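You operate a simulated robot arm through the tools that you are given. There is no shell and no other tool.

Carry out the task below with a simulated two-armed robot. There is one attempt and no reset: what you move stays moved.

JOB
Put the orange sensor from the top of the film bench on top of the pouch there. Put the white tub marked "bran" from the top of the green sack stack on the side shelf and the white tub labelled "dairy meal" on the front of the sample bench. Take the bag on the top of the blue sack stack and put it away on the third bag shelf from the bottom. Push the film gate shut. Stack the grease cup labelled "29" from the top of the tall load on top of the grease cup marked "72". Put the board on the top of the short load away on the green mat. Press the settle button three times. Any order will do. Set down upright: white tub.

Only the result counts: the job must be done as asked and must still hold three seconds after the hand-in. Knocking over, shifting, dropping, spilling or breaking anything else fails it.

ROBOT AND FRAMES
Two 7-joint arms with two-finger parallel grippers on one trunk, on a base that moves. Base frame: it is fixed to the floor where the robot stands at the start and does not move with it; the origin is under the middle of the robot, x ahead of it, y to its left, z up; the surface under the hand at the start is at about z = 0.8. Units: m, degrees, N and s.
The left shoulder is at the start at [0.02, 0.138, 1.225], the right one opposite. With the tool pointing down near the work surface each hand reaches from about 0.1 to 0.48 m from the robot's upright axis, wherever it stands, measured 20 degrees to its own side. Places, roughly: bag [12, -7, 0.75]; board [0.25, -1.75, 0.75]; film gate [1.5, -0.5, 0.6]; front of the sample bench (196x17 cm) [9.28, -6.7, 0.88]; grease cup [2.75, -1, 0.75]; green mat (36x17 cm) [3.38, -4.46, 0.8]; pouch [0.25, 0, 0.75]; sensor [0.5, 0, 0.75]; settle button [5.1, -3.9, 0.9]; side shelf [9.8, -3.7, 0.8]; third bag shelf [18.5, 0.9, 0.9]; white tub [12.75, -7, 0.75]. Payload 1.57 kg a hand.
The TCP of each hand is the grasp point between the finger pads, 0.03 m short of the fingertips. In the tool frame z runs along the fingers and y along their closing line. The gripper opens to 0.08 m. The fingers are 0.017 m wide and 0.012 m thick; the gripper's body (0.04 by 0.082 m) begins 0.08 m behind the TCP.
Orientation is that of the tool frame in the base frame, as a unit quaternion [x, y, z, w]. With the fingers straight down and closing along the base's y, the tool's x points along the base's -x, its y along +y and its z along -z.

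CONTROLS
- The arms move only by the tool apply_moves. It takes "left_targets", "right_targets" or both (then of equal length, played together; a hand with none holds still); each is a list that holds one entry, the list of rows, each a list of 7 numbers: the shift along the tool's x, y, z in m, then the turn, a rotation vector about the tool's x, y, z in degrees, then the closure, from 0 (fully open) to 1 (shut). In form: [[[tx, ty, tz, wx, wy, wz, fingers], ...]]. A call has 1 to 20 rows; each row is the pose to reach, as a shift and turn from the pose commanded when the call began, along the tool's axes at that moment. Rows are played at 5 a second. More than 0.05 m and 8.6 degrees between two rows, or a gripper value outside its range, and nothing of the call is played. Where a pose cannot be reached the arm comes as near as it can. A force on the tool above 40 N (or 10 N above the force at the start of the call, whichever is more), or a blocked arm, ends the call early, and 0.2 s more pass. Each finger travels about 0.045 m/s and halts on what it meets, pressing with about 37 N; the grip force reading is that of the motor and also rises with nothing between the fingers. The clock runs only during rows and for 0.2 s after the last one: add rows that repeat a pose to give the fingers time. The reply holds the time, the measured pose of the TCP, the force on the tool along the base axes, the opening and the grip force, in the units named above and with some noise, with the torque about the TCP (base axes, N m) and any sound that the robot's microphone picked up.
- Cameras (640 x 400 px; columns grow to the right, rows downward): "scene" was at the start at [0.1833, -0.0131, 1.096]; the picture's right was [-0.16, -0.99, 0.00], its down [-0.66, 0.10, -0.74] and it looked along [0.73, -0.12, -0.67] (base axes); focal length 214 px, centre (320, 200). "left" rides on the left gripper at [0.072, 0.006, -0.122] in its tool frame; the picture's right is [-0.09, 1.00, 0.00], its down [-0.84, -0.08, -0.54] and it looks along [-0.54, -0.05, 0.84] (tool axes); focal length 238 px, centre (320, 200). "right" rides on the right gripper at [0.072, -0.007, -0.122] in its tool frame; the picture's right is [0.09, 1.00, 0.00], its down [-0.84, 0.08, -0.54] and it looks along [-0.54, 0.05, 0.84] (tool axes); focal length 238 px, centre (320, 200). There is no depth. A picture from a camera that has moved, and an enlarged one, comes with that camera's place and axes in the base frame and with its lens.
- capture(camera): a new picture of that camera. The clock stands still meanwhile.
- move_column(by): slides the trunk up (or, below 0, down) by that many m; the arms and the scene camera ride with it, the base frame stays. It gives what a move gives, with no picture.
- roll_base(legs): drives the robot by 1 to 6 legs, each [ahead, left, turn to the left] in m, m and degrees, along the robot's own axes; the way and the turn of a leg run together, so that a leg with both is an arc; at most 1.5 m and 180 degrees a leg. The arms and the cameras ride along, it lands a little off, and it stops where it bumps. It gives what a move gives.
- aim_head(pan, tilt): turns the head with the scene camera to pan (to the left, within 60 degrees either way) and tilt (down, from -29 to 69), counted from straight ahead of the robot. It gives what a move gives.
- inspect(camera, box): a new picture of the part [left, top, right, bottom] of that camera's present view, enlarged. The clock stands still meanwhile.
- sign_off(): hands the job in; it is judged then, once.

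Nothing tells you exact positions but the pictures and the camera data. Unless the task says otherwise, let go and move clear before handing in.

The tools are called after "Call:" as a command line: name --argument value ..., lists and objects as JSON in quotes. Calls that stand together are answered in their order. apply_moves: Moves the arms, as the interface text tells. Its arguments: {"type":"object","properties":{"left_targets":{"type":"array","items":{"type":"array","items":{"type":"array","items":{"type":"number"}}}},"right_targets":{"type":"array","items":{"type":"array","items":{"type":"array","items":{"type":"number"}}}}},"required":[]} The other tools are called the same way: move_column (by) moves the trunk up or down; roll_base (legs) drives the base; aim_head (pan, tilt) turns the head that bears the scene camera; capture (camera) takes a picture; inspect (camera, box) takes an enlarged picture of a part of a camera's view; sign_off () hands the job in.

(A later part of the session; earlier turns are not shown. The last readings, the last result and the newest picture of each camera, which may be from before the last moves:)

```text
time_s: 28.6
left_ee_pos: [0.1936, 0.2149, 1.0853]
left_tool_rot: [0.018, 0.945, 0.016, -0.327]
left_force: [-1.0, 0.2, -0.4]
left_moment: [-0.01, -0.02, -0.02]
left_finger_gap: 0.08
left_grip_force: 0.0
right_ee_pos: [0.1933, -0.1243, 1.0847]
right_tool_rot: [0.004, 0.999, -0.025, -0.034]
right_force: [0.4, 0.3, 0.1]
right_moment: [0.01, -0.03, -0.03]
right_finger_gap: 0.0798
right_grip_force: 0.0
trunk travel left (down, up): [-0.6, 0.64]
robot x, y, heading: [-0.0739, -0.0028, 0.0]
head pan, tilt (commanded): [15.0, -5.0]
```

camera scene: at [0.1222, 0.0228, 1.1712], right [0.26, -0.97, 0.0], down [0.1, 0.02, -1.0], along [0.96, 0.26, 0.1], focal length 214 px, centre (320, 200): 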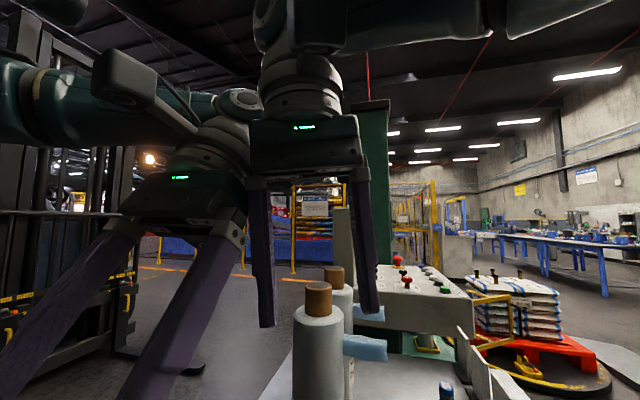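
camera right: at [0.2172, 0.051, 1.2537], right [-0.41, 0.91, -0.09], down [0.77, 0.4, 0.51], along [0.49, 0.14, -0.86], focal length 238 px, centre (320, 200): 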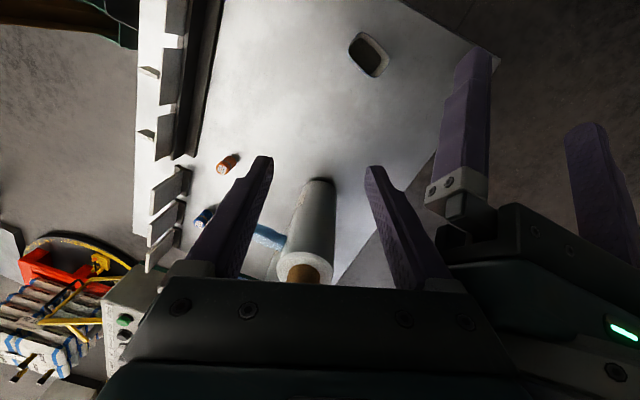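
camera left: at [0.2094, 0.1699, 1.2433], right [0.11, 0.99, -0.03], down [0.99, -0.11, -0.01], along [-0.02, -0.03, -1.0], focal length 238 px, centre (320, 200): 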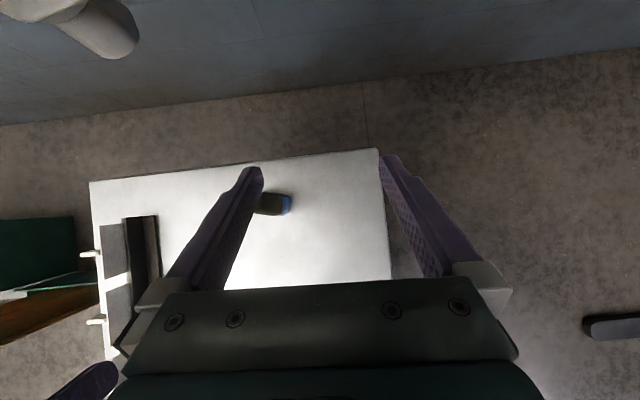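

The right arm is back in a normal pose at (0.193, -0.124, 1.085). I'll roll forward to x≈0.08 so the sensor is well within reach this time.

Call:
roll_base --legs '[[0.155, 0, 0]]'

Call:
aim_head --pan 0 --tilt 55

Call:
capture --camera "scene"

Call:
capture --camera "right"

```text
time_s: 30.0
left_ee_pos: [0.3349, 0.2142, 1.0808]
left_tool_rot: [0.017, 0.943, 0.014, -0.333]
left_force: [0.2, -0.9, -0.1]
left_moment: [0.02, 0.02, 0.03]
left_finger_gap: 0.0799
left_grip_force: 0.1
right_ee_pos: [0.3334, -0.1264, 1.0806]
right_tool_rot: [0.002, 0.999, -0.027, -0.039]
right_force: [0.1, -0.3, 0.6]
right_moment: [-0.02, 0.03, -0.01]
right_finger_gap: 0.08
right_grip_force: 0.0
trunk travel left (down, up): [-0.6, 0.64]
robot x, y, heading: [0.0822, 0.0019, -0.0]
head pan, tilt (commanded): [15.0, -5.0]
```

```text
time_s: 31.3
left_ee_pos: [0.3343, 0.2148, 1.0804]
left_tool_rot: [0.018, 0.942, 0.015, -0.334]
left_force: [0.5, 0.7, 0.2]
left_moment: [0.02, 0.01, 0.02]
left_finger_gap: 0.0801
left_grip_force: 0.1
right_ee_pos: [0.3345, -0.1254, 1.0797]
right_tool_rot: [0.003, 0.999, -0.027, -0.04]
right_force: [-1.3, 0.2, -0.9]
right_moment: [-0.01, 0.01, 0.02]
right_finger_gap: 0.0799
right_grip_force: 0.1
trunk travel left (down, up): [-0.6, 0.64]
robot x, y, heading: [0.0794, 0.0024, -0.1]
head pan, tilt (commanded): [0.0, 55.0]
```

```text
taken
camera scene: at [0.2523, -0.0004, 1.0782], right [0.0, -1.0, 0.0], down [-0.82, 0.0, -0.57], along [0.57, 0.0, -0.82], focal length 214 px, centre (320, 200)
```

scene: 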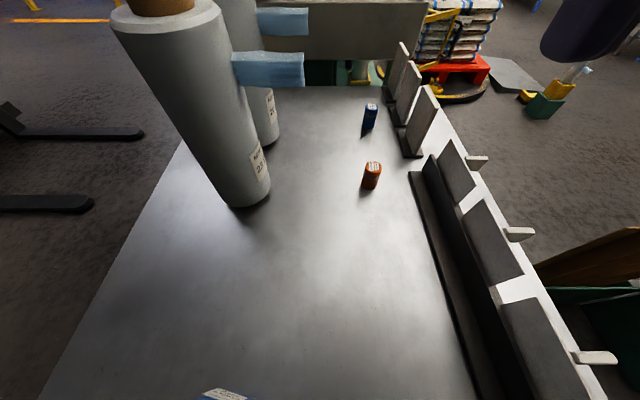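

```text
taken
camera right: at [0.2722, -0.1251, 1.2069], right [-0.09, 0.99, -0.05], down [0.88, 0.1, 0.47], along [0.47, 0.0, -0.88], focal length 238 px, centre (320, 200)
```

right: 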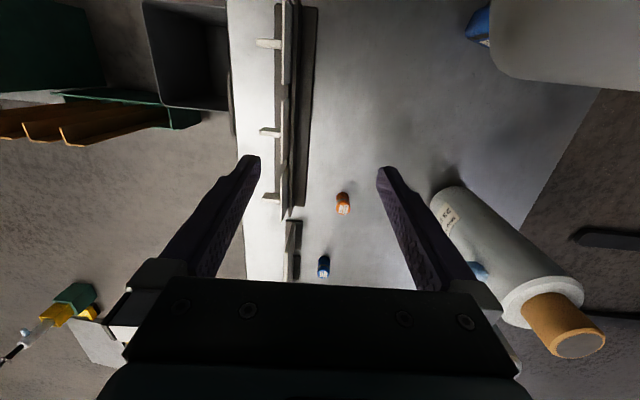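

The sensor is now about 0.40 m ahead of the robot's axis. I'll move the right hand over it, straightening the tool on the way.

Call:
apply_moves --right_targets '[[[-0.025, 0.008, 0.02, -0.8, -1.2, 0, 0], [-0.05, 0.016, 0.04, -1.6, -2.3, 0, 0], [-0.08, 0.025, 0.06, -2.4, -3.5, 0, 0], [-0.11, 0.035, 0.08, -3.1, -4.6, -0.3, 0], [-0.135, 0.043, 0.1, -3.1, -4.6, -0.3, 0], [-0.1547, 0.0495, 0.1156, -3.1, -4.6, -0.3, 0], [-0.1547, 0.0495, 0.1156, -3.1, -4.6, -0.3, 0]]]'

Call:
capture --camera "right"

```text
time_s: 32.9
left_ee_pos: [0.3343, 0.2144, 1.081]
left_tool_rot: [0.018, 0.942, 0.015, -0.334]
left_force: [0.1, 0.7, 0.0]
left_moment: [0.02, -0.02, 0.0]
left_finger_gap: 0.08
left_grip_force: 0.1
right_ee_pos: [0.4804, -0.0847, 0.9497]
right_tool_rot: [-0.001, 1.0, 0.0, 0.002]
right_force: [-0.8, 0.0, -0.4]
right_moment: [-0.05, 0.03, 0.0]
right_finger_gap: 0.0798
right_grip_force: 0.1
trunk travel left (down, up): [-0.6, 0.64]
robot x, y, heading: [0.078, 0.0012, -0.1]
head pan, tilt (commanded): [0.0, 55.0]
```

```text
taken
camera right: at [0.4084, -0.091, 1.0711], right [-0.09, 1.0, 0.0], down [0.84, 0.08, 0.54], along [0.54, 0.05, -0.84], focal length 238 px, centre (320, 200)
```

right: 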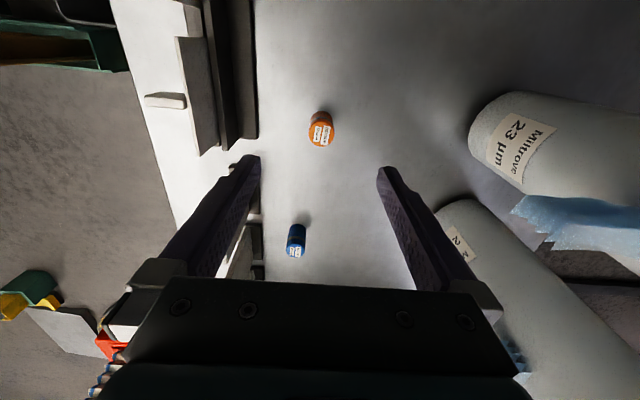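

The hand is centred over the sensor. I'll descend and close on its upper part.

Call:
apply_moves --right_targets '[[[0.0, 0.0, 0.035, 0, 0, 0, 0], [0.0, 0.0, 0.07, 0, 0, 0, 0], [0.0, 0.0, 0.0977, 0, 0, 0, 0], [0.0, 0.0, 0.0977, 0, 0, 0, 0]]]'

Call:
capture --camera "right"

Call:
inspect --camera "scene" --box '[310, 120, 440, 200]'

```text
time_s: 33.9
left_ee_pos: [0.3333, 0.2139, 1.0811]
left_tool_rot: [0.018, 0.943, 0.015, -0.333]
left_force: [-0.1, 0.2, -0.2]
left_moment: [-0.01, 0.02, 0.01]
left_finger_gap: 0.0802
left_grip_force: 0.0
right_ee_pos: [0.4801, -0.0837, 0.8536]
right_tool_rot: [0.0, 1.0, 0.001, 0.0]
right_force: [0.1, 0.4, 0.2]
right_moment: [0.01, 0.02, -0.04]
right_finger_gap: 0.0803
right_grip_force: 0.0
trunk travel left (down, up): [-0.6, 0.64]
robot x, y, heading: [0.0762, -0.0005, -0.1]
head pan, tilt (commanded): [0.0, 55.0]
```

```text
taken
camera right: at [0.4085, -0.0898, 0.9752], right [-0.09, 1.0, 0.0], down [0.84, 0.08, 0.54], along [0.54, 0.05, -0.84], focal length 238 px, centre (320, 200)
```

right: 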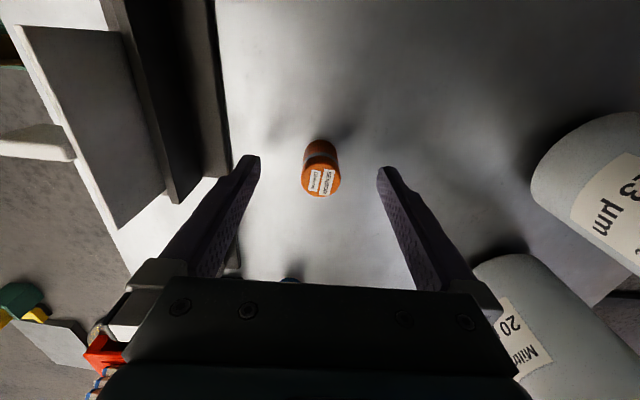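

```text
4.92 times, centred on (375, 160) of scene
camera zoom: at [0.2523, -0.0004, 1.0782], right [0.0, -1.0, 0.0], down [-0.82, 0.0, -0.57], along [0.57, 0.0, -0.82], focal length 1056 px, centre (49, 397)
```

zoom: 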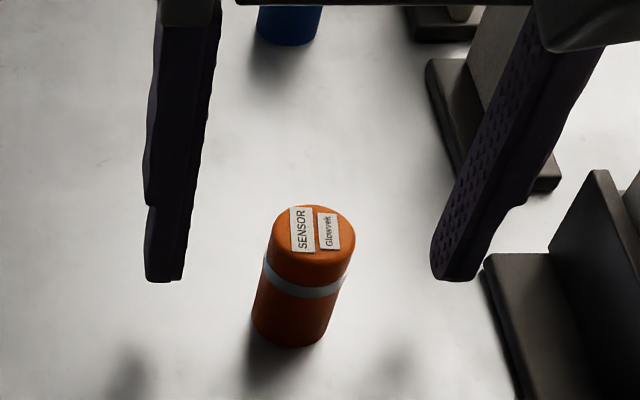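

Alignment looks good; closing the fingers on the sensor.

Call:
apply_moves --right_targets '[[[0.0, 0.0, 0.0, 0, 0, 0, 0.5], [0.0, 0.0, 0.0, 0, 0, 0, 1], [0.0, 0.0, 0.0, 0, 0, 0, 1], [0.0, 0.0, 0.0, 0, 0, 0, 1], [0.0, 0.0, 0.0, 0, 0, 0, 1]]]'

```text
time_s: 35.1
left_ee_pos: [0.3349, 0.2136, 1.0806]
left_tool_rot: [0.017, 0.942, 0.015, -0.334]
left_force: [-0.8, 0.3, -0.2]
left_moment: [0.02, 0.0, -0.01]
left_finger_gap: 0.08
left_grip_force: 0.1
right_ee_pos: [0.4799, -0.0845, 0.8538]
right_tool_rot: [0.0, 1.0, 0.001, 0.0]
right_force: [0.1, -0.3, 0.1]
right_moment: [-0.03, 0.0, 0.01]
right_finger_gap: 0.0243
right_grip_force: 28.2
trunk travel left (down, up): [-0.6, 0.64]
robot x, y, heading: [0.0763, -0.0001, 0.2]
head pan, tilt (commanded): [0.0, 55.0]
```

The sensor is gripped (gap 24 mm). I'll lift it, and meanwhile straighten the left hand and move it out of the way to the left.

Call:
apply_moves --right_targets '[[[0.0, 0.0, -0.04, 0, 0, 0, 1], [0.0, 0.0, -0.08, 0, 0, 0, 1], [0.0, 0.0, -0.13, 0, 0, 0, 1], [0.03, -0.01, -0.15, 0, 0, 0, 1], [0.07, -0.015, -0.15, 0, 0, 0, 1], [0.11, -0.02, -0.15, 0, 0, 0, 1], [0.14, -0.02, -0.15, 0, 0, 0, 1]]]' --left_targets '[[[0.0, 0.02, 0.0, 0, -6, 0, 0], [0.0, 0.04, 0.0, 0, -12, 0, 0], [0.0, 0.06, 0.0, 0, -18, 0, 0], [0.0, 0.06, 0.0, 0, -24, 0, 0], [0.0, 0.06, 0.0, 0, -30, 0, 0], [0.0, 0.06, 0.0, 0, -36, 0, 0], [0.0, 0.06, 0.0, 0, -38, 0, 0]]]'

Call:
capture --camera "right"

Call:
capture --camera "left"

```text
time_s: 36.9
left_ee_pos: [0.3208, 0.2771, 1.0582]
left_tool_rot: [0.02, 0.998, 0.019, -0.064]
left_force: [-0.2, -0.1, -0.4]
left_moment: [-0.01, -0.01, 0.0]
left_finger_gap: 0.0801
left_grip_force: 0.0
right_ee_pos: [0.3372, -0.1048, 1.0029]
right_tool_rot: [0.0, 1.0, 0.0, 0.0]
right_force: [0.3, 0.1, -0.7]
right_moment: [-0.03, 0.02, -0.01]
right_finger_gap: 0.0243
right_grip_force: 36.1
trunk travel left (down, up): [-0.6, 0.64]
robot x, y, heading: [0.0767, 0.0044, -0.0]
head pan, tilt (commanded): [0.0, 55.0]
stopped in row 7 (left hand): the arm was blocked; the commanded pose is now the measured one
```

```text
taken
camera right: at [0.2668, -0.1107, 1.1231], right [-0.09, 1.0, 0.0], down [0.84, 0.08, 0.54], along [0.54, 0.05, -0.84], focal length 238 px, centre (320, 200)
```

right: 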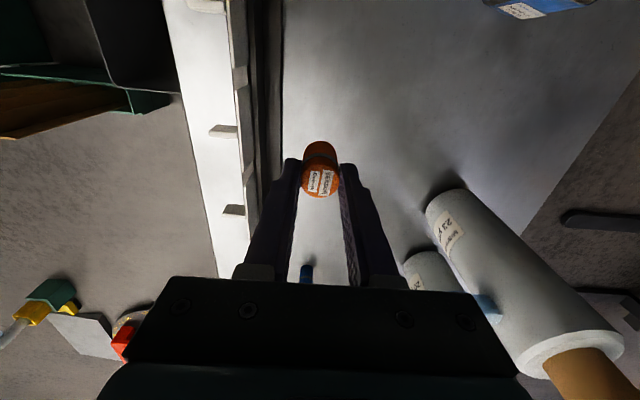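

```text
taken
camera left: at [0.2649, 0.2822, 1.1889], right [0.13, 0.99, 0.03], down [0.89, -0.13, 0.43], along [0.43, -0.04, -0.9], focal length 238 px, centre (320, 200)
```

left: 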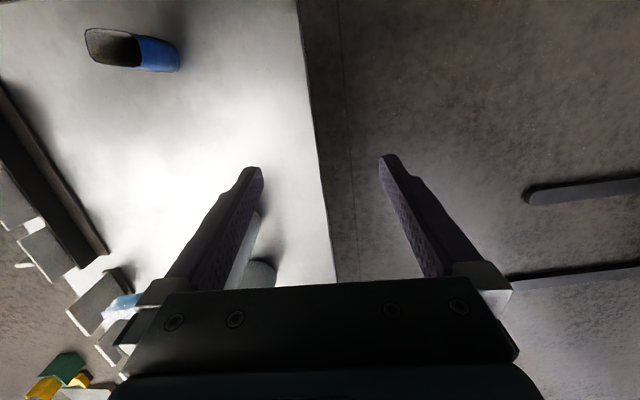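

The sensor is held upright and the left hand is clear at the left edge. I'll roll back about 0.12 m so the pouch is at a comfortable distance.

Call:
roll_base --legs '[[-0.12, 0, 0]]'

Call:
aim_head --pan 0 --tilt 60

Call:
capture --camera "scene"

Call:
capture --camera "right"

Call:
capture --camera "left"

```text
time_s: 38.1
left_ee_pos: [0.2008, 0.2772, 1.0596]
left_tool_rot: [0.021, 0.998, 0.019, -0.063]
left_force: [0.0, -0.2, 1.1]
left_moment: [-0.01, 0.0, 0.02]
left_finger_gap: 0.08
left_grip_force: 0.0
right_ee_pos: [0.2179, -0.1035, 1.0024]
right_tool_rot: [0.002, 1.0, 0.001, 0.001]
right_force: [-0.6, 0.5, 0.2]
right_moment: [0.01, 0.02, 0.02]
right_finger_gap: 0.0242
right_grip_force: 36.2
trunk travel left (down, up): [-0.6, 0.64]
robot x, y, heading: [-0.0414, -0.0016, -0.2]
head pan, tilt (commanded): [0.0, 55.0]
```

```text
time_s: 38.8
left_ee_pos: [0.2009, 0.2766, 1.0596]
left_tool_rot: [0.022, 0.998, 0.02, -0.063]
left_force: [0.7, 0.6, -0.1]
left_moment: [-0.04, 0.03, 0.0]
left_finger_gap: 0.08
left_grip_force: 0.1
right_ee_pos: [0.2175, -0.1049, 1.0019]
right_tool_rot: [0.002, 1.0, 0.001, -0.001]
right_force: [-0.2, -0.4, 0.1]
right_moment: [-0.02, 0.0, -0.01]
right_finger_gap: 0.0243
right_grip_force: 36.5
trunk travel left (down, up): [-0.6, 0.64]
robot x, y, heading: [-0.0384, 0.0, -0.3]
head pan, tilt (commanded): [0.0, 60.0]
```

```text
taken
camera scene: at [0.1265, -0.0004, 1.0721], right [0.0, -1.0, 0.0], down [-0.87, 0.0, -0.5], along [0.5, 0.0, -0.87], focal length 214 px, centre (320, 200)
```

scene: 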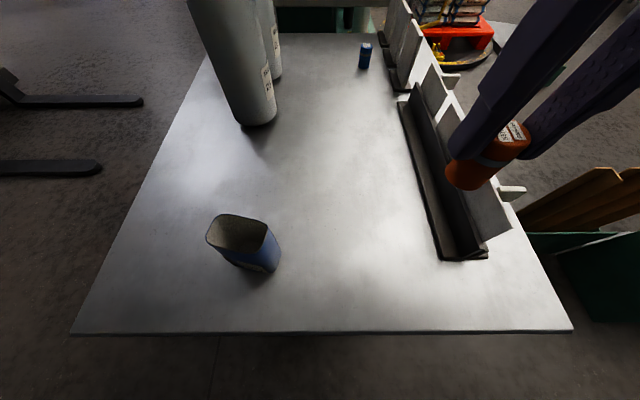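

```text
taken
camera right: at [0.1462, -0.1107, 1.1232], right [-0.09, 1.0, 0.0], down [0.84, 0.07, 0.54], along [0.54, 0.05, -0.84], focal length 238 px, centre (320, 200)
```

right: 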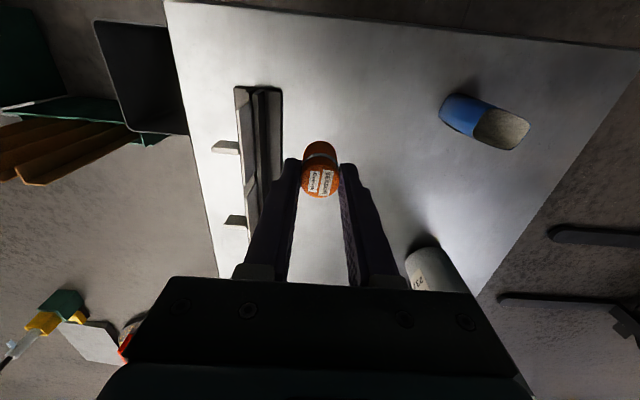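

```text
taken
camera left: at [0.1454, 0.2821, 1.1889], right [0.14, 0.99, 0.03], down [0.89, -0.13, 0.43], along [0.43, -0.04, -0.9], focal length 238 px, centre (320, 200)
```

left: 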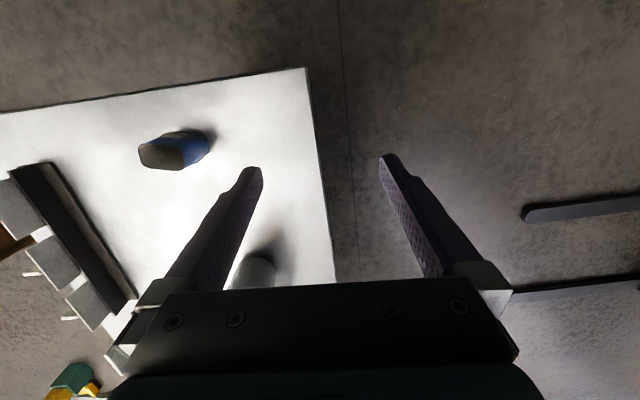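

I'll zoom on the pouch from all three cameras to fix its rim precisely.

Call:
inspect --camera "scene" --box '[180, 190, 320, 290]'

Call:
inspect --camera "right" --box '[420, 70, 560, 170]'

Call:
inspect --camera "left" --box '[120, 100, 260, 200]'

```text
4.00 times, centred on (250, 240) of scene
camera zoom: at [0.1265, -0.0004, 1.0721], right [0.0, -1.0, 0.0], down [-0.87, 0.0, -0.5], along [0.5, 0.0, -0.87], focal length 858 px, centre (600, 40)
```

zoom: 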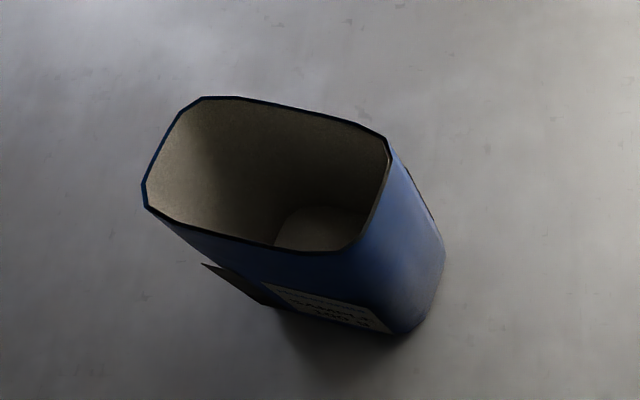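

```text
4.00 times, centred on (490, 120) of right
camera zoom: at [0.1462, -0.1107, 1.1232], right [-0.09, 1.0, 0.0], down [0.84, 0.07, 0.54], along [0.54, 0.05, -0.84], focal length 953 px, centre (-360, 520)
```

zoom: 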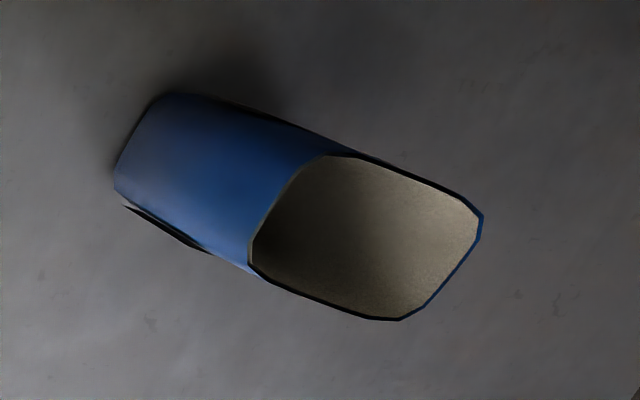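

```text
4.00 times, centred on (190, 150) of left
camera zoom: at [0.1454, 0.2821, 1.1889], right [0.14, 0.99, 0.03], down [0.89, -0.13, 0.43], along [0.43, -0.04, -0.9], focal length 953 px, centre (840, 400)
```

zoom: 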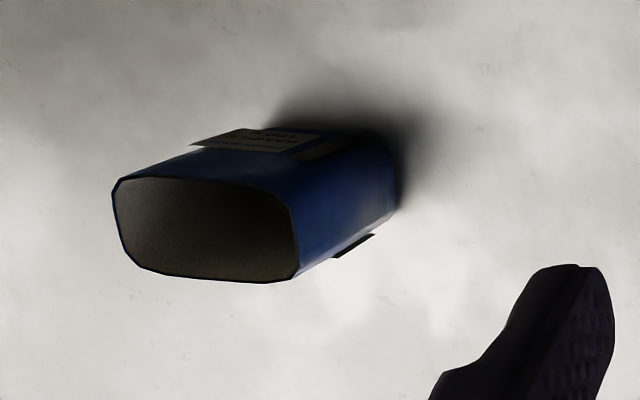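

The pouch rim centre is at about (0.198, 0.076, 0.888). It's on the wrong side for the right arm next to the head, so I'll slide the base left 0.15 m.

Call:
roll_base --legs '[[0, 0.15, 0]]'

Call:
capture --camera "scene"

Call:
capture --camera "right"

```text
time_s: 40.2
left_ee_pos: [0.202, 0.4251, 1.0587]
left_tool_rot: [0.022, 0.998, 0.019, -0.064]
left_force: [0.4, 0.7, 0.0]
left_moment: [0.01, 0.02, -0.03]
left_finger_gap: 0.0797
left_grip_force: 0.0
right_ee_pos: [0.219, 0.0439, 1.0013]
right_tool_rot: [0.002, 1.0, 0.0, 0.0]
right_force: [-0.8, -0.9, -0.9]
right_moment: [0.0, 0.01, -0.03]
right_finger_gap: 0.0246
right_grip_force: 36.3
trunk travel left (down, up): [-0.6, 0.64]
robot x, y, heading: [-0.0386, 0.1499, -0.2]
head pan, tilt (commanded): [0.0, 60.0]
```

```text
taken
camera scene: at [0.1272, 0.1473, 1.0721], right [-0.01, -1.0, 0.0], down [-0.87, 0.0, -0.5], along [0.5, 0.0, -0.87], focal length 214 px, centre (320, 200)
```

scene: 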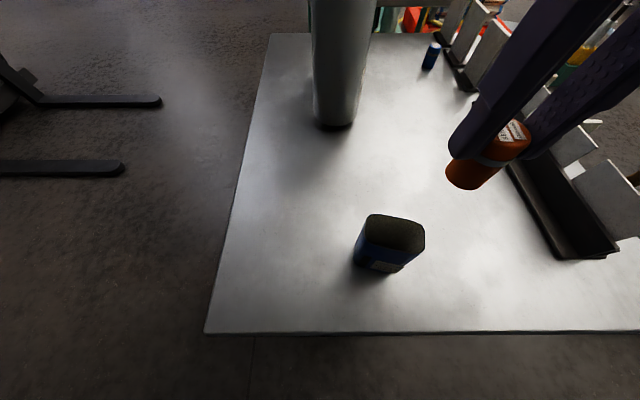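

```text
taken
camera right: at [0.1469, 0.037, 1.1232], right [-0.09, 1.0, 0.0], down [0.84, 0.07, 0.54], along [0.54, 0.05, -0.84], focal length 238 px, centre (320, 200)
```

right: 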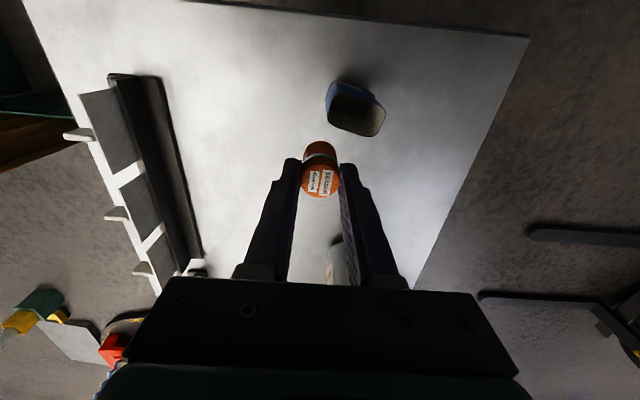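

Now the pouch is in front of the right hand. I'll zoom for a fresh rim estimate.

Call:
inspect --camera "scene" --box '[340, 200, 440, 280]'

Call:
inspect --camera "right" --box '[290, 70, 410, 150]'

```text
5.00 times, centred on (390, 240) of scene
camera zoom: at [0.1272, 0.1473, 1.0721], right [-0.01, -1.0, 0.0], down [-0.87, 0.0, -0.5], along [0.5, 0.0, -0.87], focal length 1072 px, centre (-30, 0)
```

zoom: 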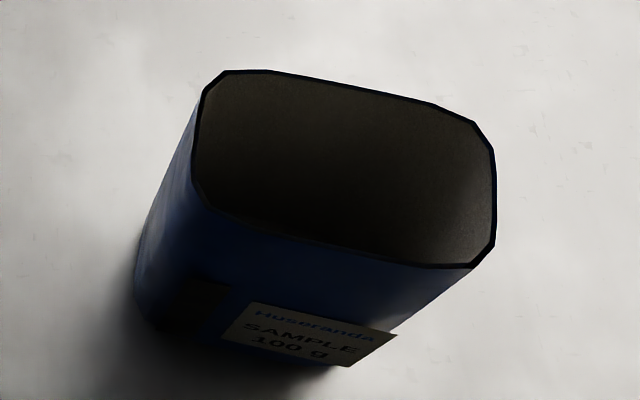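

```text
5.00 times, centred on (350, 110) of right
camera zoom: at [0.1469, 0.037, 1.1232], right [-0.09, 1.0, 0.0], down [0.84, 0.07, 0.54], along [0.54, 0.05, -0.84], focal length 1192 px, centre (170, 650)
```

zoom: 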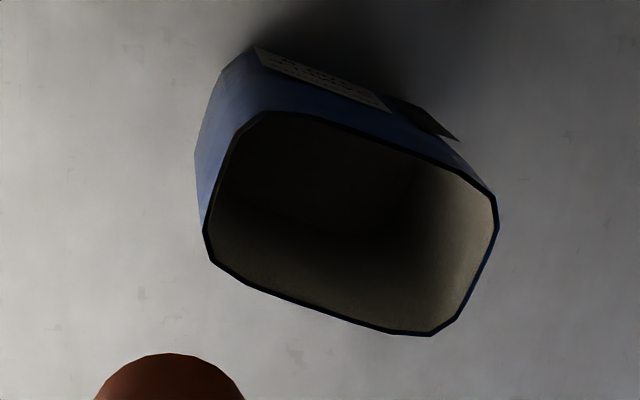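

The rim centre is (0.199, 0.078), z≈0.884. I'll move the sensor over the opening at a safe height and check.

Call:
apply_moves --right_targets '[[[0.01, 0.017, 0.0, 0, 0, 0, 1], [0.02, 0.034, 0.0, 0, 0, 0, 1], [0.02, 0.034, 0.02, 0, 0, 0, 1], [0.02, 0.034, 0.045, 0, 0, 0, 1], [0.02, 0.034, 0.045, 0, 0, 0, 1]]]'

Call:
inspect --camera "scene" --box '[320, 150, 480, 290]'

Call:
inspect --camera "right" --box '[240, 90, 400, 210]'

```text
time_s: 40.8
left_ee_pos: [0.2018, 0.4257, 1.0585]
left_tool_rot: [0.022, 0.998, 0.02, -0.063]
left_force: [-0.3, 0.3, 0.1]
left_moment: [-0.03, -0.03, 0.03]
left_finger_gap: 0.0801
left_grip_force: 0.1
right_ee_pos: [0.202, 0.0706, 1.0037]
right_tool_rot: [-0.001, 1.0, -0.005, 0.004]
right_force: [2.6, -10.7, 3.1]
right_moment: [1.29, 0.77, 0.71]
right_finger_gap: 0.0244
right_grip_force: 36.4
trunk travel left (down, up): [-0.6, 0.64]
robot x, y, heading: [-0.0389, 0.1476, -0.1]
head pan, tilt (commanded): [0.0, 60.0]
stopped in row 3 (right hand): the force on the tool passed its limit at 69 N (the readings are from after the stop); the commanded pose is now the measured one
```

```text
2.86 times, centred on (400, 220) of scene
camera zoom: at [0.1268, 0.1476, 1.0717], right [0.0, -1.0, 0.0], down [-0.87, 0.0, -0.49], along [0.49, 0.0, -0.87], focal length 613 px, centre (91, 143)
```

zoom: 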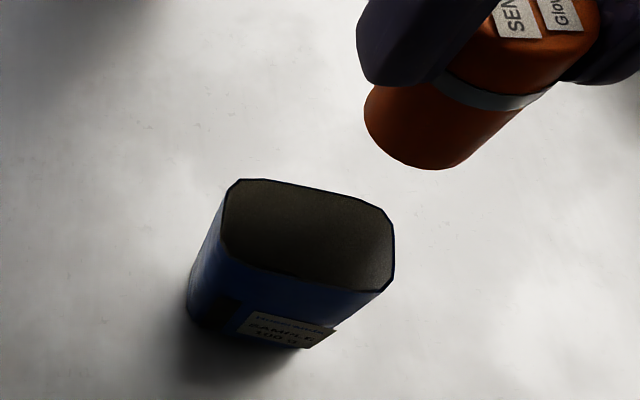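

```text
3.33 times, centred on (320, 150) of right
camera zoom: at [0.1297, 0.0656, 1.1242], right [-0.09, 1.0, -0.01], down [0.83, 0.08, 0.55], along [0.54, 0.04, -0.84], focal length 794 px, centre (320, 367)
```

zoom: 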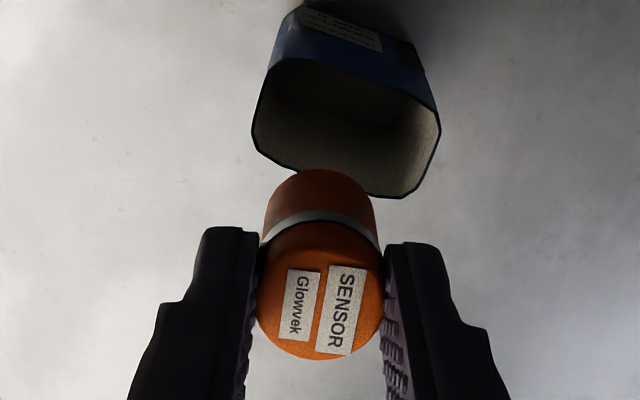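

The hand's camera bracket touched the head. I'll back the hand off to the right, slide the base further left, and then approach again.

Call:
apply_moves --right_targets '[[[-0.005, -0.02, 0.0, 0, 0, 0, 1], [-0.01, -0.05, 0.0, 0, 0, 0, 1], [-0.01, -0.08, 0.0, 0, 0, 0, 1], [-0.01, -0.08, 0.0, 0, 0, 0, 1]]]'

Call:
roll_base --legs '[[0, 0.09, 0]]'

Call:
capture --camera "scene"

```text
time_s: 41.8
left_ee_pos: [0.2015, 0.4255, 1.0583]
left_tool_rot: [0.022, 0.998, 0.019, -0.063]
left_force: [-1.2, 0.7, -0.3]
left_moment: [0.0, 0.01, -0.01]
left_finger_gap: 0.08
left_grip_force: 0.0
right_ee_pos: [0.2117, -0.0089, 1.0028]
right_tool_rot: [0.0, 1.0, -0.004, 0.003]
right_force: [1.1, 0.0, 0.5]
right_moment: [0.05, -0.02, 0.0]
right_finger_gap: 0.0241
right_grip_force: 36.0
trunk travel left (down, up): [-0.6, 0.64]
robot x, y, heading: [-0.0366, 0.1453, -0.4]
head pan, tilt (commanded): [0.0, 60.0]
```

```text
time_s: 42.9
left_ee_pos: [0.2034, 0.5142, 1.0586]
left_tool_rot: [0.023, 0.998, 0.02, -0.063]
left_force: [-0.5, 0.1, 0.3]
left_moment: [-0.03, -0.01, 0.03]
left_finger_gap: 0.0798
left_grip_force: 0.1
right_ee_pos: [0.2112, 0.0814, 1.0032]
right_tool_rot: [0.001, 1.0, -0.004, 0.003]
right_force: [-0.6, 0.1, -0.7]
right_moment: [-0.01, -0.02, 0.03]
right_finger_gap: 0.0244
right_grip_force: 36.2
trunk travel left (down, up): [-0.6, 0.64]
robot x, y, heading: [-0.0383, 0.2403, -0.4]
head pan, tilt (commanded): [0.0, 60.0]
```

```text
taken
camera scene: at [0.1277, 0.237, 1.0721], right [-0.01, -1.0, 0.0], down [-0.87, 0.01, -0.5], along [0.5, 0.0, -0.87], focal length 214 px, centre (320, 200)
```

scene: 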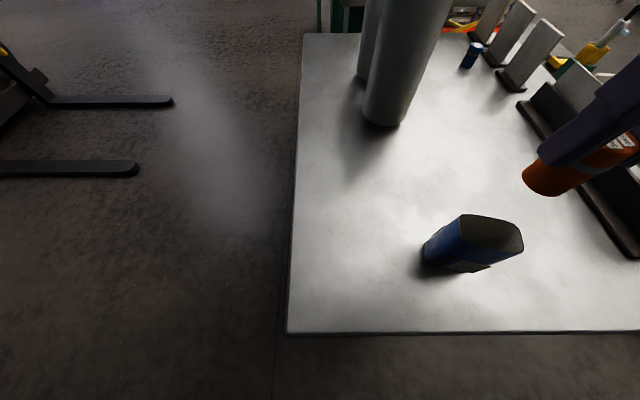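

The hand is nearly over the pouch now. I'll shift by about a centimetre, lower to just above the rim and check.

Call:
apply_moves --right_targets '[[[0.012, -0.003, 0.0, 0, 0, 0, 1], [0.012, -0.003, 0.025, 0, 0, 0, 1], [0.012, -0.003, 0.048, 0, 0, 0, 1], [0.012, -0.003, 0.048, 0, 0, 0, 1]]]'

Call:
inspect --camera "scene" --box '[380, 160, 560, 290]'

Call:
inspect --camera "right" --box '[240, 90, 400, 210]'

```text
time_s: 43.9
left_ee_pos: [0.2022, 0.515, 1.0584]
left_tool_rot: [0.024, 0.998, 0.02, -0.063]
left_force: [0.2, 0.1, -0.3]
left_moment: [0.01, -0.01, 0.02]
left_finger_gap: 0.0797
left_grip_force: 0.0
right_ee_pos: [0.2012, 0.0773, 0.9527]
right_tool_rot: [0.001, 1.0, -0.004, 0.004]
right_force: [0.0, -0.3, -0.8]
right_moment: [-0.02, 0.01, 0.03]
right_finger_gap: 0.0241
right_grip_force: 36.3
trunk travel left (down, up): [-0.6, 0.64]
robot x, y, heading: [-0.0385, 0.2365, -0.4]
head pan, tilt (commanded): [0.0, 60.0]
```

```text
3.08 times, centred on (470, 225) of scene
camera zoom: at [0.1277, 0.2368, 1.0721], right [-0.01, -1.0, 0.0], down [-0.87, 0.01, -0.5], along [0.5, 0.0, -0.87], focal length 660 px, centre (-142, 123)
```

zoom: 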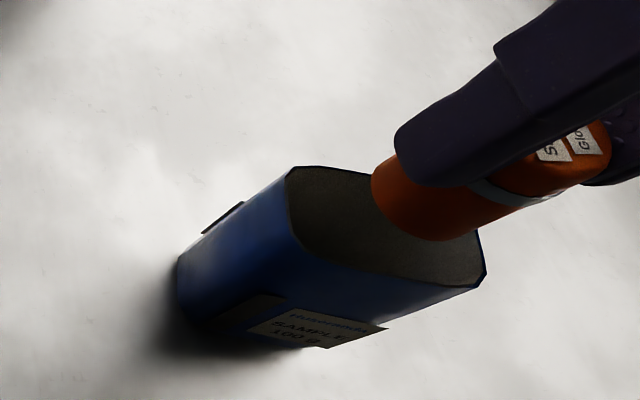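

```text
3.33 times, centred on (320, 150) of right
camera zoom: at [0.1287, 0.0718, 1.0747], right [-0.09, 1.0, -0.01], down [0.83, 0.08, 0.55], along [0.54, 0.04, -0.84], focal length 794 px, centre (320, 367)
```

zoom: 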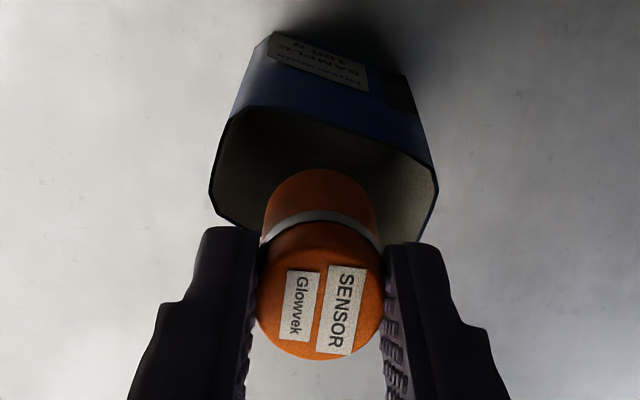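

The sensor is centred over the opening within a couple of millimetres. I'll lower in small steps, watching the force.

Call:
apply_moves --right_targets '[[[0.002, 0.0, 0.006, 0, 0, 0, 1], [0.002, 0.0, 0.012, 0, 0, 0, 1], [0.002, 0.0, 0.016, 0, 0, 0, 1], [0.002, 0.0, 0.016, 0, 0, 0, 1]]]'

```text
time_s: 44.9
left_ee_pos: [0.2027, 0.514, 1.0575]
left_tool_rot: [0.022, 0.998, 0.019, -0.063]
left_force: [0.0, -0.9, -0.4]
left_moment: [0.01, -0.04, -0.03]
left_finger_gap: 0.0797
left_grip_force: 0.1
right_ee_pos: [0.1988, 0.0764, 0.9394]
right_tool_rot: [0.001, 1.0, -0.004, 0.002]
right_force: [0.4, 0.0, -1.6]
right_moment: [0.0, 0.01, -0.02]
right_finger_gap: 0.0241
right_grip_force: 36.0
trunk travel left (down, up): [-0.6, 0.64]
robot x, y, heading: [-0.0419, 0.2355, -0.5]
head pan, tilt (commanded): [0.0, 60.0]
```

Call:
apply_moves --right_targets '[[[0.0, 0.0, 0.003, 0, 0, 0, 1], [0.0, 0.0, 0.006, 0, 0, 0, 1], [0.0, 0.0, 0.006, 0, 0, 0, 1]]]'

Call:
inspect --camera "scene" --box '[380, 160, 560, 290]'

```text
time_s: 45.7
left_ee_pos: [0.2027, 0.5146, 1.0585]
left_tool_rot: [0.022, 0.998, 0.02, -0.064]
left_force: [-0.7, 0.1, -0.4]
left_moment: [0.01, 0.01, 0.02]
left_finger_gap: 0.0799
left_grip_force: 0.0
right_ee_pos: [0.1997, 0.078, 0.935]
right_tool_rot: [0.0, 1.0, -0.005, 0.005]
right_force: [-4.7, 1.0, 35.7]
right_moment: [0.07, 0.12, -0.05]
right_finger_gap: 0.0242
right_grip_force: 36.1
trunk travel left (down, up): [-0.6, 0.64]
robot x, y, heading: [-0.0351, 0.2406, -0.4]
head pan, tilt (commanded): [0.0, 60.0]
```

```text
3.08 times, centred on (470, 225) of scene
camera zoom: at [0.1284, 0.2361, 1.0725], right [-0.01, -1.0, 0.0], down [-0.87, 0.0, -0.5], along [0.5, 0.0, -0.87], focal length 660 px, centre (-142, 123)
```

zoom: 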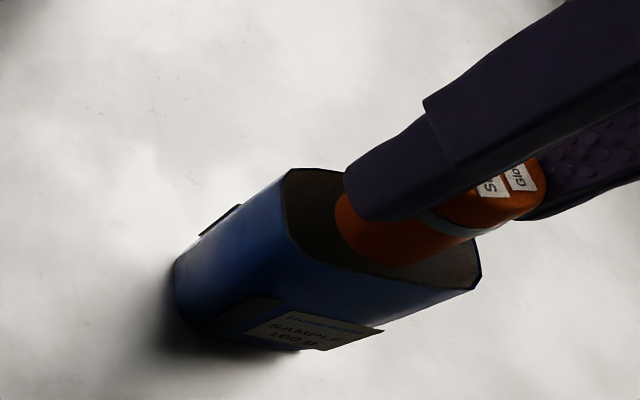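

Contact: the pouch's top carries the sensor at the rim height. I'll ease the pressure before letting go.

Call:
apply_moves --right_targets '[[[0.0, 0.0, -0.002, 0, 0, 0, 1], [0.0, 0.0, -0.0035, 0, 0, 0, 1], [0.0, 0.0, -0.0035, 0, 0, 0, 1]]]'

```text
time_s: 46.5
left_ee_pos: [0.202, 0.514, 1.0577]
left_tool_rot: [0.023, 0.998, 0.019, -0.064]
left_force: [1.0, -0.2, -0.6]
left_moment: [-0.04, 0.01, 0.04]
left_finger_gap: 0.0797
left_grip_force: 0.0
right_ee_pos: [0.1968, 0.077, 0.9365]
right_tool_rot: [0.0, 1.0, -0.006, 0.002]
right_force: [-0.8, -0.7, -1.0]
right_moment: [0.01, 0.02, -0.02]
right_finger_gap: 0.024
right_grip_force: 36.6
trunk travel left (down, up): [-0.6, 0.64]
robot x, y, heading: [-0.0383, 0.2366, -0.1]
head pan, tilt (commanded): [0.0, 60.0]
```

Call:
apply_moves --right_targets '[[[0.0, 0.0, 0.0012, 0, 0, 0, 1], [0.0, 0.0, 0.0012, 0, 0, 0, 1], [0.0, 0.0, 0.0012, 0, 0, 0, 0.6], [0.0, 0.0, 0.0012, 0, 0, 0, 0.4], [0.0, 0.0, 0.0012, 0, 0, 0, 0.2], [0.0, 0.0, 0.0012, 0, 0, 0, 0.2]]]'

Call:
inspect --camera "scene" --box '[380, 160, 560, 290]'

```text
time_s: 47.9
left_ee_pos: [0.2031, 0.5146, 1.0579]
left_tool_rot: [0.023, 0.998, 0.019, -0.063]
left_force: [-0.1, -0.6, -0.2]
left_moment: [0.0, 0.01, -0.02]
left_finger_gap: 0.0803
left_grip_force: 0.1
right_ee_pos: [0.1994, 0.0779, 0.9359]
right_tool_rot: [0.0, 1.0, -0.005, 0.003]
right_force: [0.5, -1.2, -1.1]
right_moment: [0.05, 0.03, -0.02]
right_finger_gap: 0.0642
right_grip_force: 0.0
trunk travel left (down, up): [-0.6, 0.64]
robot x, y, heading: [-0.0388, 0.2383, -0.5]
head pan, tilt (commanded): [0.0, 60.0]
```

```text
3.08 times, centred on (470, 225) of scene
camera zoom: at [0.1277, 0.2368, 1.0721], right [-0.01, -1.0, 0.0], down [-0.87, 0.01, -0.5], along [0.5, 0.0, -0.87], focal length 660 px, centre (-142, 123)
```

zoom: 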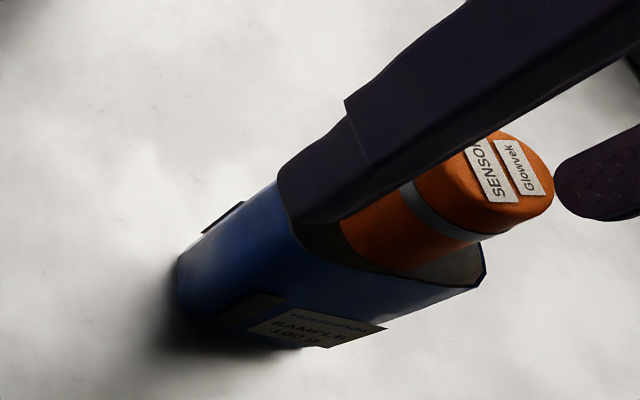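

The sensor stands upright on the pouch. I'll lift the hand straight up and away.

Call:
apply_moves --right_targets '[[[0.0, 0.0, -0.02, 0, 0, 0, 0.2], [0.0, 0.0, -0.05, 0, 0, 0, 0.1], [0.0, 0.0, -0.09, 0, 0, 0, 0], [0.0, 0.0, -0.13, 0, 0, 0, 0], [0.0, 0.0, -0.15, 0, 0, 0, 0]]]'

Call:
capture --camera "scene"

Call:
capture --camera "right"

```text
time_s: 49.3
left_ee_pos: [0.2035, 0.5149, 1.0571]
left_tool_rot: [0.023, 0.998, 0.019, -0.063]
left_force: [0.1, 0.0, -0.2]
left_moment: [-0.02, 0.02, 0.0]
left_finger_gap: 0.0801
left_grip_force: 0.0
right_ee_pos: [0.178, 0.0707, 1.0594]
right_tool_rot: [-0.009, 0.997, -0.046, -0.053]
right_force: [0.9, 0.1, 0.1]
right_moment: [0.0, 0.0, -0.01]
right_finger_gap: 0.0801
right_grip_force: 0.1
trunk travel left (down, up): [-0.6, 0.64]
robot x, y, heading: [-0.04, 0.2347, -0.3]
head pan, tilt (commanded): [0.0, 60.0]
stopped in row 5 (right hand): the arm was blocked; the commanded pose is now the measured one
```

```text
taken
camera scene: at [0.1276, 0.2368, 1.0721], right [-0.01, -1.0, 0.0], down [-0.87, 0.01, -0.5], along [0.5, 0.0, -0.87], focal length 214 px, centre (320, 200)
```

scene: 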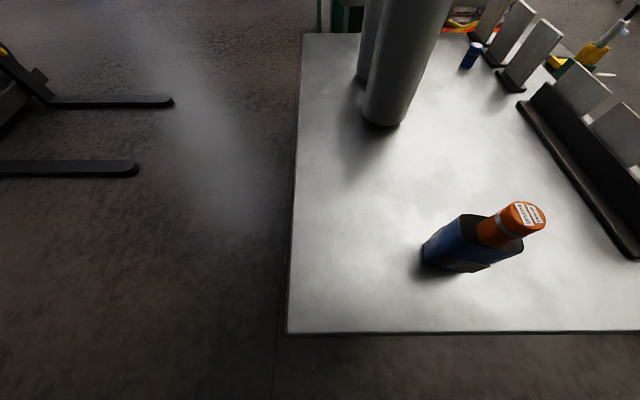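

```text
taken
camera right: at [0.1208, 0.0753, 1.1874], right [-0.11, 0.99, -0.08], down [0.89, 0.14, 0.44], along [0.45, -0.02, -0.89], focal length 238 px, centre (320, 200)
```

right: 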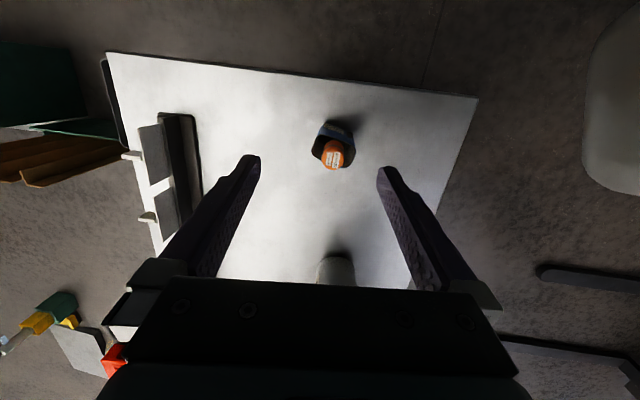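

The sensor is in place on the pouch. Next I'll look around to map the other stations.

Call:
aim_head --pan -50 --tilt 20

Call:
capture --camera "scene"

Call:
aim_head --pan -15 --tilt 20

Call:
capture --camera "scene"

Call:
aim_head --pan 25 --tilt 20

Call:
capture --camera "scene"

```text
time_s: 50.5
left_ee_pos: [0.2035, 0.5155, 1.0579]
left_tool_rot: [0.023, 0.998, 0.019, -0.064]
left_force: [-0.1, 0.1, -0.4]
left_moment: [0.01, -0.01, -0.01]
left_finger_gap: 0.0802
left_grip_force: 0.1
right_ee_pos: [0.179, 0.0723, 1.0598]
right_tool_rot: [-0.009, 0.997, -0.047, -0.054]
right_force: [0.0, -0.5, 0.8]
right_moment: [-0.05, 0.01, 0.01]
right_finger_gap: 0.0801
right_grip_force: 0.1
trunk travel left (down, up): [-0.6, 0.64]
robot x, y, heading: [-0.0399, 0.2355, -0.4]
head pan, tilt (commanded): [-50.0, 20.0]
```

```text
taken
camera scene: at [0.1205, 0.1656, 1.1302], right [-0.77, -0.64, 0.0], down [-0.22, 0.26, -0.94], along [0.6, -0.72, -0.34], focal length 214 px, centre (320, 200)
```

scene: 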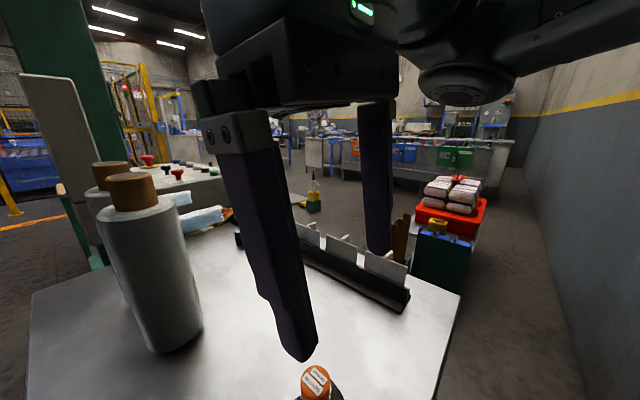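

```text
time_s: 51.5
left_ee_pos: [0.2031, 0.5153, 1.0586]
left_tool_rot: [0.023, 0.998, 0.02, -0.062]
left_force: [0.1, -0.2, -0.3]
left_moment: [-0.02, -0.02, -0.02]
left_finger_gap: 0.08
left_grip_force: 0.1
right_ee_pos: [0.1782, 0.0702, 1.0597]
right_tool_rot: [-0.009, 0.998, -0.046, -0.052]
right_force: [0.2, 0.4, 0.7]
right_moment: [0.01, -0.03, 0.01]
right_finger_gap: 0.0799
right_grip_force: 0.2
trunk travel left (down, up): [-0.6, 0.64]
robot x, y, heading: [-0.042, 0.2413, -0.1]
head pan, tilt (commanded): [-15.0, 20.0]
```

```text
taken
camera scene: at [0.1508, 0.2125, 1.1303], right [-0.27, -0.96, 0.0], down [-0.33, 0.09, -0.94], along [0.91, -0.25, -0.34], focal length 214 px, centre (320, 200)
```

scene: 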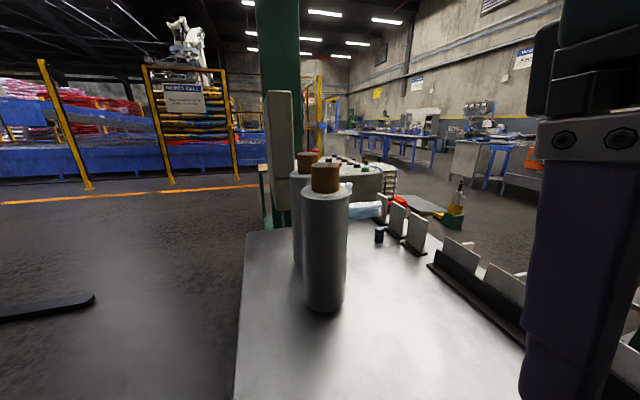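

```text
time_s: 52.6
left_ee_pos: [0.2023, 0.5146, 1.0591]
left_tool_rot: [0.023, 0.998, 0.019, -0.063]
left_force: [0.1, 1.1, -0.3]
left_moment: [-0.01, -0.01, 0.0]
left_finger_gap: 0.08
left_grip_force: 0.0
right_ee_pos: [0.1783, 0.0704, 1.0605]
right_tool_rot: [-0.009, 0.997, -0.047, -0.053]
right_force: [0.4, 0.3, 0.4]
right_moment: [0.0, 0.02, 0.02]
right_finger_gap: 0.0796
right_grip_force: 0.0
trunk travel left (down, up): [-0.6, 0.64]
robot x, y, heading: [-0.038, 0.2376, -0.5]
head pan, tilt (commanded): [25.0, 20.0]
```

```text
taken
camera scene: at [0.1457, 0.276, 1.1303], right [0.42, -0.91, 0.0], down [-0.31, -0.14, -0.94], along [0.85, 0.39, -0.34], focal length 214 px, centre (320, 200)
```

scene: 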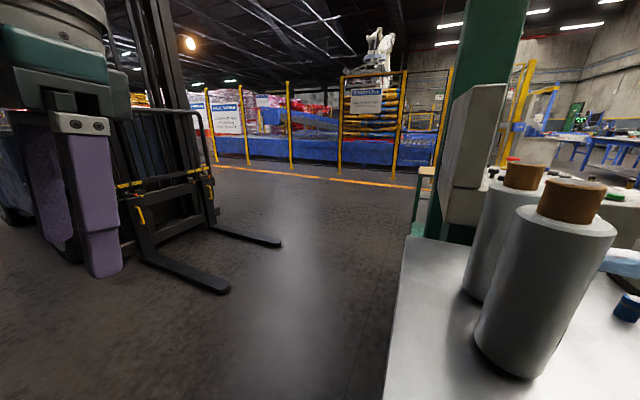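

Call:
aim_head --pan -60 --tilt 10

Call:
inspect --camera "scene" --box '[0, 100, 400, 350]'

Call:
inspect --camera "scene" --box '[320, 150, 640, 350]'

```text
time_s: 54.2
left_ee_pos: [0.2024, 0.5159, 1.0581]
left_tool_rot: [0.023, 0.998, 0.02, -0.063]
left_force: [0.4, -0.2, 0.0]
left_moment: [0.02, -0.01, -0.02]
left_finger_gap: 0.0801
left_grip_force: 0.0
right_ee_pos: [0.1788, 0.0699, 1.0593]
right_tool_rot: [-0.008, 0.997, -0.046, -0.053]
right_force: [-0.9, 0.0, 0.4]
right_moment: [-0.02, 0.01, -0.02]
right_finger_gap: 0.08
right_grip_force: 0.1
trunk travel left (down, up): [-0.6, 0.64]
robot x, y, heading: [-0.0389, 0.2369, -0.6]
head pan, tilt (commanded): [-60.0, 10.0]
```

```text
1.60 times, centred on (200, 225) of scene
camera zoom: at [0.1071, 0.1565, 1.1465], right [-0.87, -0.5, 0.0], down [-0.09, 0.15, -0.98], along [0.49, -0.86, -0.17], focal length 343 px, centre (512, 160)
```

zoom: 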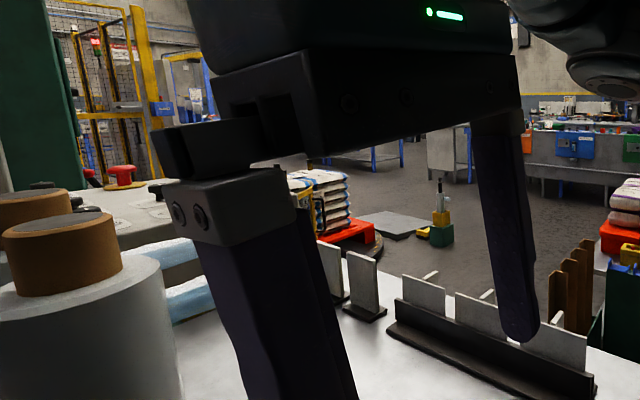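

```text
2.00 times, centred on (480, 250) of scene
camera zoom: at [0.1071, 0.1565, 1.1465], right [-0.87, -0.5, 0.0], down [-0.09, 0.15, -0.98], along [0.49, -0.86, -0.17], focal length 429 px, centre (0, 100)
```

zoom: 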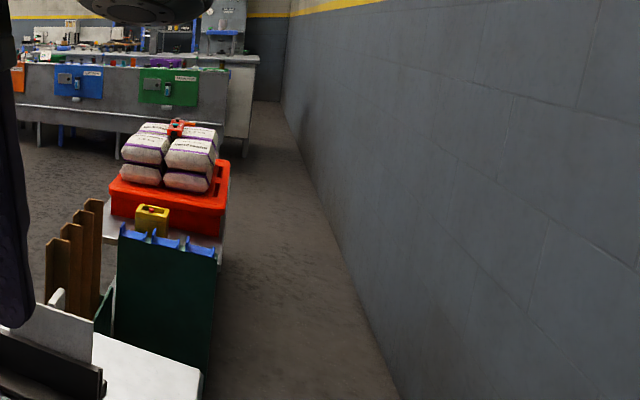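

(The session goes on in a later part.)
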